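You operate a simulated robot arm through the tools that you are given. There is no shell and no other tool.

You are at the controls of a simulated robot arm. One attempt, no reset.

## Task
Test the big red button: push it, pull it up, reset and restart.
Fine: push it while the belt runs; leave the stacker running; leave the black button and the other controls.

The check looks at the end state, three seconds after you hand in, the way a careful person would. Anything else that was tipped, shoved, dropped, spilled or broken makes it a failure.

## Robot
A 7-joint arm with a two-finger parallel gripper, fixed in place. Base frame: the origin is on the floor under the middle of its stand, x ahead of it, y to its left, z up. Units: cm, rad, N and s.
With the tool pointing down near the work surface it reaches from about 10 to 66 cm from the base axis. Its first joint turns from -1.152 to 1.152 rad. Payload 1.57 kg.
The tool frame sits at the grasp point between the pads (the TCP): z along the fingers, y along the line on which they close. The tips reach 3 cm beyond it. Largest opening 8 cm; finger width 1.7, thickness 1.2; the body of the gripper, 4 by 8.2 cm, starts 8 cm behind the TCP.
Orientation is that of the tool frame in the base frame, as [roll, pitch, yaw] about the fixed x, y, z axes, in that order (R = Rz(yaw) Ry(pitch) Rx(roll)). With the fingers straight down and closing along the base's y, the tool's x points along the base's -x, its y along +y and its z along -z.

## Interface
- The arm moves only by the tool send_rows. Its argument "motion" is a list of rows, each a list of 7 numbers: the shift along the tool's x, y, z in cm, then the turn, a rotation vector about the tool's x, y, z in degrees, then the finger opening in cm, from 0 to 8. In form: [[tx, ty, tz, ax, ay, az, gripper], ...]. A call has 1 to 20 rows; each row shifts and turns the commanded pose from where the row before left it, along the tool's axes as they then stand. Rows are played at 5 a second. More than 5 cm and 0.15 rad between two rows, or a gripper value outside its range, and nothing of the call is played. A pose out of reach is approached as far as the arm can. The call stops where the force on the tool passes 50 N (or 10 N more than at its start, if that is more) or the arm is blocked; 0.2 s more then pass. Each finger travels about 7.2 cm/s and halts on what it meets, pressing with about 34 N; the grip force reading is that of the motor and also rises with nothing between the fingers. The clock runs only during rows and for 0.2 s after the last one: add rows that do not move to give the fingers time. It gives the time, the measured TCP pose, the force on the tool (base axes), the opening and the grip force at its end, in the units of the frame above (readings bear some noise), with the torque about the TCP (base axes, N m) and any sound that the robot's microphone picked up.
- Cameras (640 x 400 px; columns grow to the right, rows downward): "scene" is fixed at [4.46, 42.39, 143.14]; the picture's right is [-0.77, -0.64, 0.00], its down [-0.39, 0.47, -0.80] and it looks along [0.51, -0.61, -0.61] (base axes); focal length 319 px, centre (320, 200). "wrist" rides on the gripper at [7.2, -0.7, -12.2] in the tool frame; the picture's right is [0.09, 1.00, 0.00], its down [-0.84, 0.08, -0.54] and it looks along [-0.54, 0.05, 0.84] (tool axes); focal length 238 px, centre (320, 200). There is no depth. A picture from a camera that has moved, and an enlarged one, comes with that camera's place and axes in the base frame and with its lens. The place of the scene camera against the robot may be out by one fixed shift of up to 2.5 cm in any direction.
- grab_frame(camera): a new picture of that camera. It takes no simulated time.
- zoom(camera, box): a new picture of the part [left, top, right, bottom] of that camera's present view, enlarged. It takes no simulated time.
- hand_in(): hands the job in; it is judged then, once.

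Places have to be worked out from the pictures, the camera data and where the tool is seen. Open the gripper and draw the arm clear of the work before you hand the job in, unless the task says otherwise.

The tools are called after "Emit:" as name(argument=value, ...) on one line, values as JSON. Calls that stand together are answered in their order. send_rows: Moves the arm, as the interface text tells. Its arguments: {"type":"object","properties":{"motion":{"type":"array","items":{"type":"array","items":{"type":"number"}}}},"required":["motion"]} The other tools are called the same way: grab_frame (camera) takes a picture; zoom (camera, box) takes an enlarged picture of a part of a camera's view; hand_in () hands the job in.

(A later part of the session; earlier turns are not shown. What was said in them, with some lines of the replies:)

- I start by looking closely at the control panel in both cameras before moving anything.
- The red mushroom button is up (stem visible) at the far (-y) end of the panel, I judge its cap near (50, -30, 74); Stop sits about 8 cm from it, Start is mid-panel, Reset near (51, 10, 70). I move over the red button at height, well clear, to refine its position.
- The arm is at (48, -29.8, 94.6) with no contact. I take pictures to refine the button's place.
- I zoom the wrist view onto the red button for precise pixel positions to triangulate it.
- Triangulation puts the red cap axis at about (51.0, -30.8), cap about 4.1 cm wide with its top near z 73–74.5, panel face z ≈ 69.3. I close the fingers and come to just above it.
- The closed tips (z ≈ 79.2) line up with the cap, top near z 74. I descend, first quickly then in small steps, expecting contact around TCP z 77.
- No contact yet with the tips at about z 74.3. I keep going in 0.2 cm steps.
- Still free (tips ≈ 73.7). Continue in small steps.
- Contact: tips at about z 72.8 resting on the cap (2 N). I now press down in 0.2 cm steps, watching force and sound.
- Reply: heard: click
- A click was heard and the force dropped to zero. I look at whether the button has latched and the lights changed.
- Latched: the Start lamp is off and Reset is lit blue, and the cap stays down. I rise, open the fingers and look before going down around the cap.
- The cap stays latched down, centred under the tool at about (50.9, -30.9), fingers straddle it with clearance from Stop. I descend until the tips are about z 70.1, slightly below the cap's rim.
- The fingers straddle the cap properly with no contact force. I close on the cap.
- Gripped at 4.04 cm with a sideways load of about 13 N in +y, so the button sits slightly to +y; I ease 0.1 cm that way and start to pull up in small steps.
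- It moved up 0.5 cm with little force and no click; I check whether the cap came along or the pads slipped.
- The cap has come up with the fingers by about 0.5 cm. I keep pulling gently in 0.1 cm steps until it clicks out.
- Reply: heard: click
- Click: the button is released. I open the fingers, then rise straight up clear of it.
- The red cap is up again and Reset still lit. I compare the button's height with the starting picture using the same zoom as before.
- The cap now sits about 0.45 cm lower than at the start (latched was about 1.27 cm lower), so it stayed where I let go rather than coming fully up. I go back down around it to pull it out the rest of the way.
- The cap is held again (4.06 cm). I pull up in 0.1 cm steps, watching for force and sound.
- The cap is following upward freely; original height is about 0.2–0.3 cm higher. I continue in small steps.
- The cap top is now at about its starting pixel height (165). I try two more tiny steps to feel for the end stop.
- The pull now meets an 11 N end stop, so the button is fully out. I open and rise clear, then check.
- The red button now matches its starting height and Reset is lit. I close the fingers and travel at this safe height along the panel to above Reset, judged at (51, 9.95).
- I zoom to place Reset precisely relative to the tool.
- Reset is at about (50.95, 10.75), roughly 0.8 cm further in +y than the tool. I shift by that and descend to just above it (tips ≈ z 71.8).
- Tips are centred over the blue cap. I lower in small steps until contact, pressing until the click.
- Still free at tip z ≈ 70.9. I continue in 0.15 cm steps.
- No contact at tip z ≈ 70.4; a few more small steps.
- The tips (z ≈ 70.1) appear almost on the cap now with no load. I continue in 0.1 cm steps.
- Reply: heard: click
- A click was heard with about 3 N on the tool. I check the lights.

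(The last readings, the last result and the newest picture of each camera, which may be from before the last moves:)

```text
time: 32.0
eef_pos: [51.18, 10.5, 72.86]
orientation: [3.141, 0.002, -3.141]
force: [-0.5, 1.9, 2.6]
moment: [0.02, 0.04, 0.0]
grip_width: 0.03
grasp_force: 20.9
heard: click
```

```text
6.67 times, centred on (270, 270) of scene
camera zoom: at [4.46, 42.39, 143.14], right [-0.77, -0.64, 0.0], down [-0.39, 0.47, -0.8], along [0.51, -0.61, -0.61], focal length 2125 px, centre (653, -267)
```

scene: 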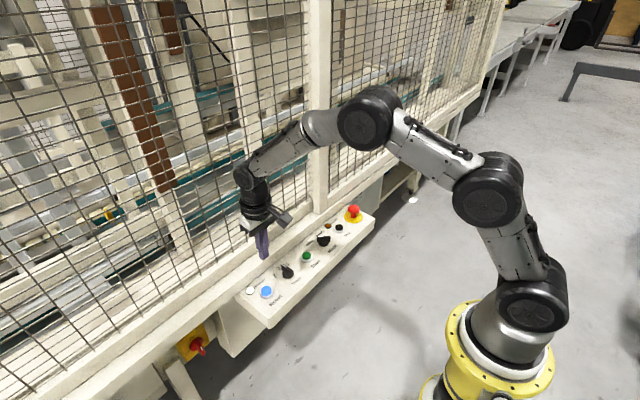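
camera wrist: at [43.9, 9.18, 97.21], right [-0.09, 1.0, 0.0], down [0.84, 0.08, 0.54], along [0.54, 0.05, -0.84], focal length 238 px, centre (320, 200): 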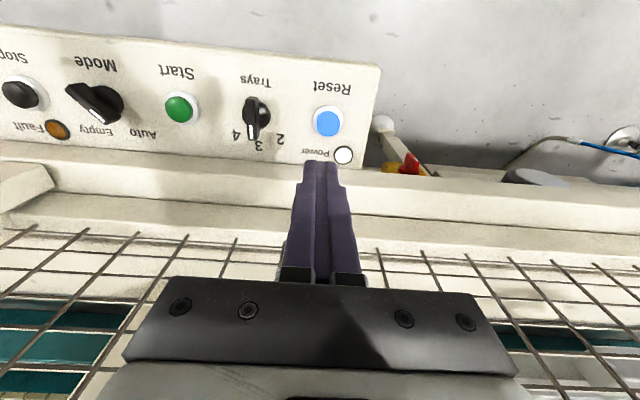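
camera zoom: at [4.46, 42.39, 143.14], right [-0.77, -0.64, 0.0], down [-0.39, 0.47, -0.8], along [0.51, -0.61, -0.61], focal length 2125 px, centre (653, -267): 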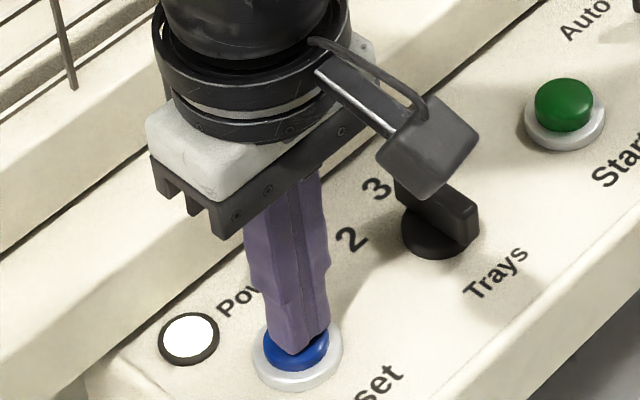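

The Reset lamp has gone out, so the reset took. I rise clear and move to above Start, judged near y -5.9.

Emit:
send_rows(motion=[[0, 0, -0.8, 0, 0, 0, 0], [0, 0, -1.5, 0, 0, 0, 0], [0, 0, -2.0, 0, 0, 0, 0], [0, 0, -2.0, 0, 0, 0, 0], [0, 0, -2.0, 0, 0, 0, 0], [0, 0, -2.0, 0, 0, 0, 0], [0, -2.0, 0, 0, 0, 0, 0], [0, -2.5, 0, 0, 0, 0, 0], [0, -2.5, 0, 0, 0, 0, 0], [0, -2.5, 0, 0, 0, 0, 0], [0, -2.5, 0, 0, 0, 0, 0], [0, -2.5, 0, 0, 0, 0, 0], [0, -2.1, 0, 0, 0, 0, 0], [0, 0, 0, 0, 0, 0, 0], [0, 0, 0, 0, 0, 0, 0]])

Emit:
zoom(camera="wrist", box=[240, 70, 400, 190])

Emit:
zoom(camera="scene", box=[220, 190, 400, 310])

```text
time: 35.2
eef_pos: [50.97, -5.97, 83.16]
orientation: [3.141, 0.001, -3.14]
force: [0.8, 1.1, -0.8]
moment: [0.0, -0.01, -0.01]
grip_width: 0.0
grasp_force: 21.7
```

```text
3.33 times, centred on (320, 130) of wrist
camera zoom: at [43.83, -6.67, 95.35], right [-0.09, 1.0, 0.0], down [0.84, 0.08, 0.54], along [0.54, 0.05, -0.84], focal length 794 px, centre (320, 433)
```

zoom: 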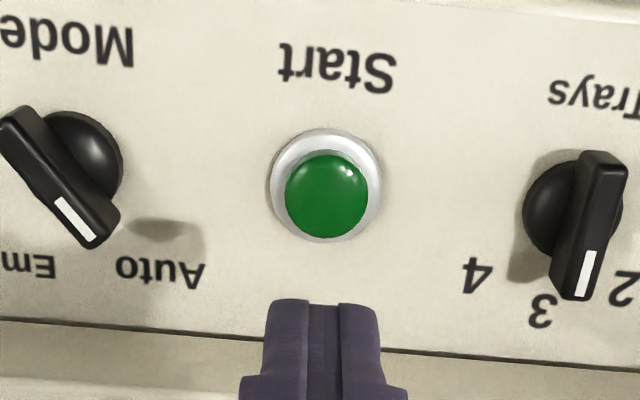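

```text
3.33 times, centred on (310, 250) of scene
camera zoom: at [4.46, 42.39, 143.14], right [-0.77, -0.64, 0.0], down [-0.39, 0.47, -0.8], along [0.51, -0.61, -0.61], focal length 1062 px, centre (353, 33)
```

zoom: 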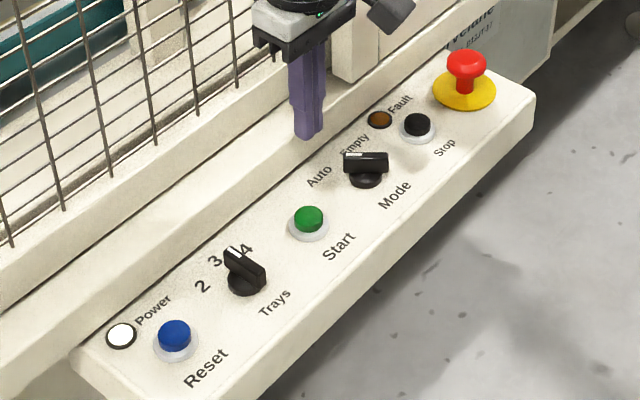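

Start is centred almost beneath the tool (about 0.1 cm to +y). I shift and descend to tip z ≈ 70.7, just above its cap.

Emit:
send_rows(motion=[[0, 0.1, 1.5, 0, 0, 0, 0], [0, 0, 2.0, 0, 0, 0, 0], [0, 0, 2.0, 0, 0, 0, 0], [0, 0, 1.5, 0, 0, 0, 0], [0, 0, 1.2, 0, 0, 0, 0], [0, 0, 0.8, 0, 0, 0, 0], [0, 0, 0.4, 0, 0, 0, 0]])

Emit:
zoom(camera="wrist", box=[240, 70, 400, 190])

Emit:
zoom(camera="scene", box=[270, 210, 350, 270])

```text
time: 36.8
eef_pos: [51.05, -5.8, 73.89]
orientation: [-3.141, 0.0, 3.14]
force: [0.2, -0.4, 0.4]
moment: [0.0, -0.02, -0.02]
grip_width: 0.01
grasp_force: 20.9
```

```text
3.33 times, centred on (320, 130) of wrist
camera zoom: at [43.9, -6.51, 85.92], right [-0.09, 1.0, 0.0], down [0.84, 0.08, 0.54], along [0.54, 0.05, -0.84], focal length 794 px, centre (320, 433)
```

zoom: 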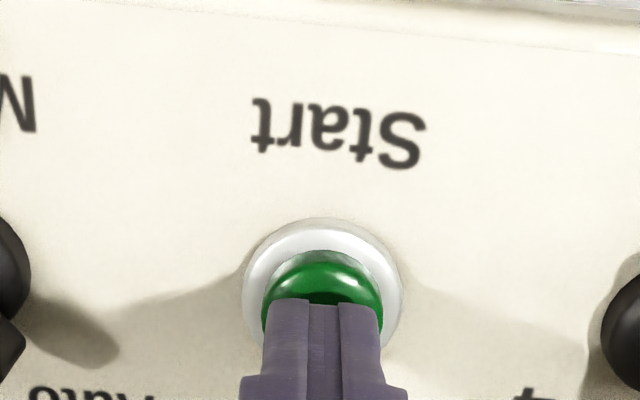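

```text
6.67 times, centred on (310, 240) of scene
camera zoom: at [4.46, 42.39, 143.14], right [-0.77, -0.64, 0.0], down [-0.39, 0.47, -0.8], along [0.51, -0.61, -0.61], focal length 2125 px, centre (387, -67)
```

zoom: 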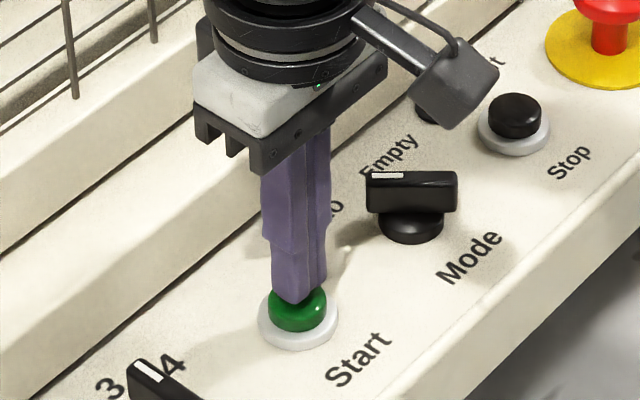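

The tips are centred over the green cap with no load at z ≈ 70.9. I press down in 0.15 and 0.1 cm steps.

Emit:
send_rows(motion=[[0, 0, 0.15, 0, 0, 0, 0], [0, 0, 0.15, 0, 0, 0, 0], [0, 0, 0.15, 0, 0, 0, 0], [0, 0, 0.1, 0, 0, 0, 0], [0, 0, 0.1, 0, 0, 0, 0]])

```text
time: 38.0
eef_pos: [50.91, -5.79, 73.15]
orientation: [3.141, 0.0, -3.141]
force: [-0.2, -0.5, 1.1]
moment: [-0.04, -0.01, 0.01]
grip_width: 0.0
grasp_force: 21.7
```

Near contact now (about 1 N). I continue in 0.1 cm steps until the click.

Emit:
send_rows(motion=[[0, 0, 0.1, 0, 0, 0, 0], [0, 0, 0.1, 0, 0, 0, 0], [0, 0, 0.1, 0, 0, 0, 0]])

Emit:
zoom(camera="scene", box=[220, 190, 400, 310])

```text
time: 38.8
eef_pos: [50.93, -5.83, 72.89]
orientation: [3.141, 0.001, -3.14]
force: [-0.2, -0.7, 3.5]
moment: [-0.06, 0.0, 0.02]
grip_width: 0.0
grasp_force: 21.2
heard: click
```

```text
3.33 times, centred on (310, 250) of scene
camera zoom: at [4.46, 42.39, 143.14], right [-0.77, -0.64, 0.0], down [-0.39, 0.47, -0.8], along [0.51, -0.61, -0.61], focal length 1062 px, centre (353, 33)
```

zoom: 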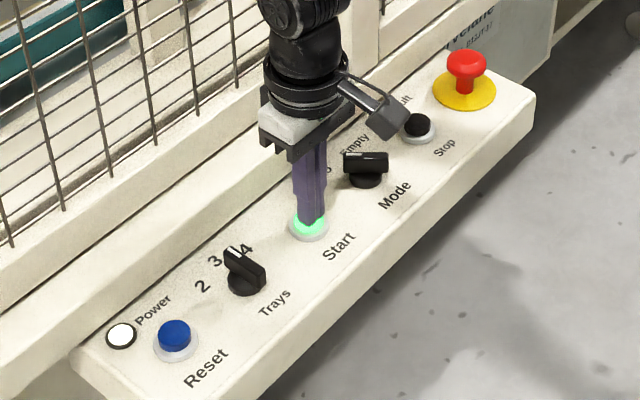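

Click, and the Start lamp is lit green again. I rise clear, open the gripper and draw the arm back from the fence.

Emit:
send_rows(motion=[[0, 0, -0.8, 0, 0, 0, 0], [0, 0, -1.5, 0, 0, 0, 0], [0, 0, -2.5, 0, 0, 0, 0], [0, 0, -2.5, 0, 0, 0, 0], [0, 0, -2.5, 0, 0, 0, 0], [0, 0, -2.5, 0, 0, 0, 3], [0.5, 0, -2.5, 0, 0, 0, 6], [1.0, 0, -2.5, 0, 0, 0, 8], [1.5, 0, -2.5, 0, 0, 0, 8], [1.5, 0, -2.5, 0, 0, 0, 8], [1.5, 0, -2.5, 0, 0, 0, 8], [1.5, 0, -2.5, 0, 0, 0, 8], [1.5, 0, -1.5, 0, 0, 0, 8], [1.5, 0, 0, 0, 0, 0, 8], [0, 0, 0, 0, 0, 0, 8], [0, 0, 0, 0, 0, 0, 8]])

Emit:
grab_frame(camera="scene")

Emit:
zoom(camera="scene", box=[220, 190, 400, 310])

Emit:
grab_frame(camera="wrist")

```text
time: 42.2
eef_pos: [40.49, -5.85, 101.43]
orientation: [3.14, -0.001, -3.141]
force: [0.0, 0.6, 0.0]
moment: [-0.02, -0.03, 0.02]
grip_width: 7.99
grasp_force: 0.0
```

```text
taken
```

scene: 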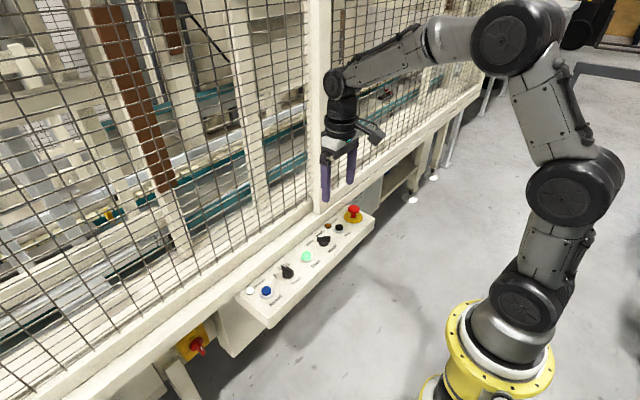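

```text
3.33 times, centred on (310, 250) of scene
camera zoom: at [4.46, 42.39, 143.14], right [-0.77, -0.64, 0.0], down [-0.39, 0.47, -0.8], along [0.51, -0.61, -0.61], focal length 1062 px, centre (353, 33)
```

zoom: 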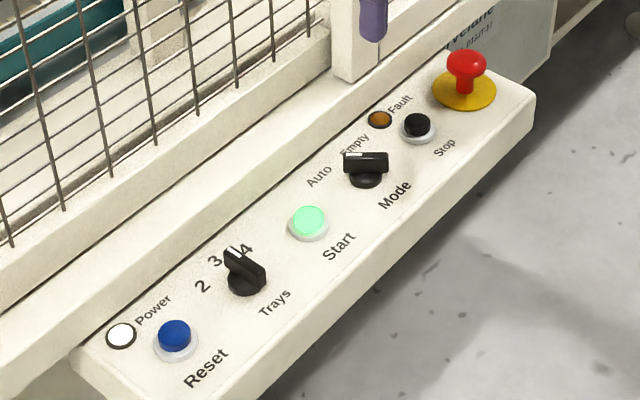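

```text
taken
camera wrist: at [33.28, -6.48, 113.63], right [-0.09, 1.0, 0.0], down [0.84, 0.08, 0.54], along [0.54, 0.05, -0.84], focal length 238 px, centre (320, 200)
```

wrist: 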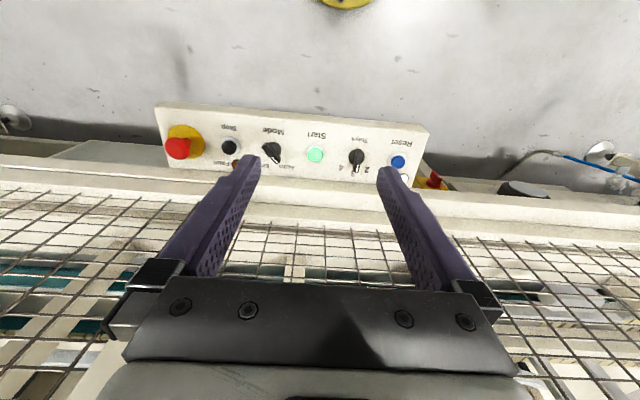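

The panel looks just as at the start: red button up, Start lit, Reset dark, selectors unchanged. I let a few seconds pass to confirm that the machine keeps running and no fault comes up.

Emit:
zoom(camera="scene", box=[0, 0, 320, 240])

Emit:
send_rows(motion=[[0, 0, 0, 0, 0, 0, 8], [0, 0, 0, 0, 0, 0, 8], [0, 0, 0, 0, 0, 0, 8], [0, 0, 0, 0, 0, 0, 8], [0, 0, 0, 0, 0, 0, 8], [0, 0, 0, 0, 0, 0, 8], [0, 0, 0, 0, 0, 0, 8], [0, 0, 0, 0, 0, 0, 8], [0, 0, 0, 0, 0, 0, 8], [0, 0, 0, 0, 0, 0, 8], [0, 0, 0, 0, 0, 0, 8], [0, 0, 0, 0, 0, 0, 8], [0, 0, 0, 0, 0, 0, 8], [0, 0, 0, 0, 0, 0, 8], [0, 0, 0, 0, 0, 0, 8]])

Emit:
zoom(camera="scene", box=[0, 0, 320, 240])

Emit:
zoom(camera="scene", box=[220, 190, 400, 310])

```text
1.67 times, centred on (160, 120) of scene
camera zoom: at [4.46, 42.39, 143.14], right [-0.77, -0.64, 0.0], down [-0.39, 0.47, -0.8], along [0.51, -0.61, -0.61], focal length 531 px, centre (587, 333)
```

zoom: 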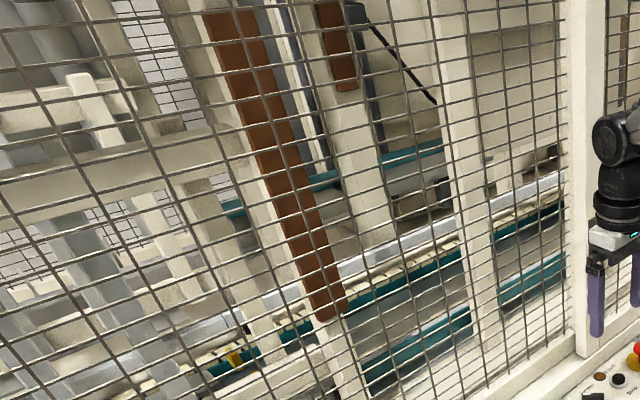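

```text
time: 45.4
eef_pos: [40.55, -5.73, 101.47]
orientation: [3.141, -0.002, -3.141]
force: [0.0, 0.2, 0.6]
moment: [-0.01, 0.02, 0.01]
grip_width: 8.01
grasp_force: 0.1
```

```text
1.67 times, centred on (160, 120) of scene
camera zoom: at [4.46, 42.39, 143.14], right [-0.77, -0.64, 0.0], down [-0.39, 0.47, -0.8], along [0.51, -0.61, -0.61], focal length 531 px, centre (587, 333)
```

zoom: 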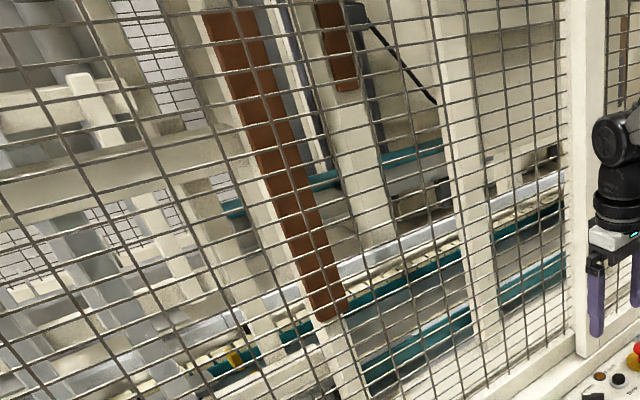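

```text
3.33 times, centred on (310, 250) of scene
camera zoom: at [4.46, 42.39, 143.14], right [-0.77, -0.64, 0.0], down [-0.39, 0.47, -0.8], along [0.51, -0.61, -0.61], focal length 1062 px, centre (353, 33)
```

zoom: 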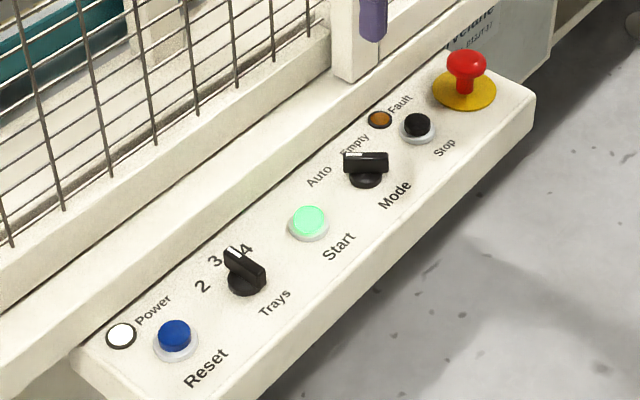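

The state holds after three seconds: Start is lit steadily, Reset and Fault are dark, the red button is fully up, and Mode, Trays and Stop are untouched. The gripper is open and the arm is clear, so I hand in.

Emit:
hand_in()

```text
The job is handed in.
```

I tested the red button through the full cycle, and the panel is back to how it looked at the start.

- **Push:** it clicked and latched. The Start lamp went out and Reset lit blue.
- **Pull up:** it clicked out, but the first pull left it about half a centimetre low. I gripped it again and pulled it to its end stop, back at its starting height.
- **Reset:** it clicked and its blue lamp went out.
- **Start:** it clicked and its green lamp came back on. It was still lit three seconds later, with Fault dark.

The Stop button and the Mode and Trays selectors were not touched. The gripper is open and the arm is drawn back from the panel.

I judged that the stacker is running from the Start lamp. The pictures don't show any belt movement, so I couldn't confirm it directly.
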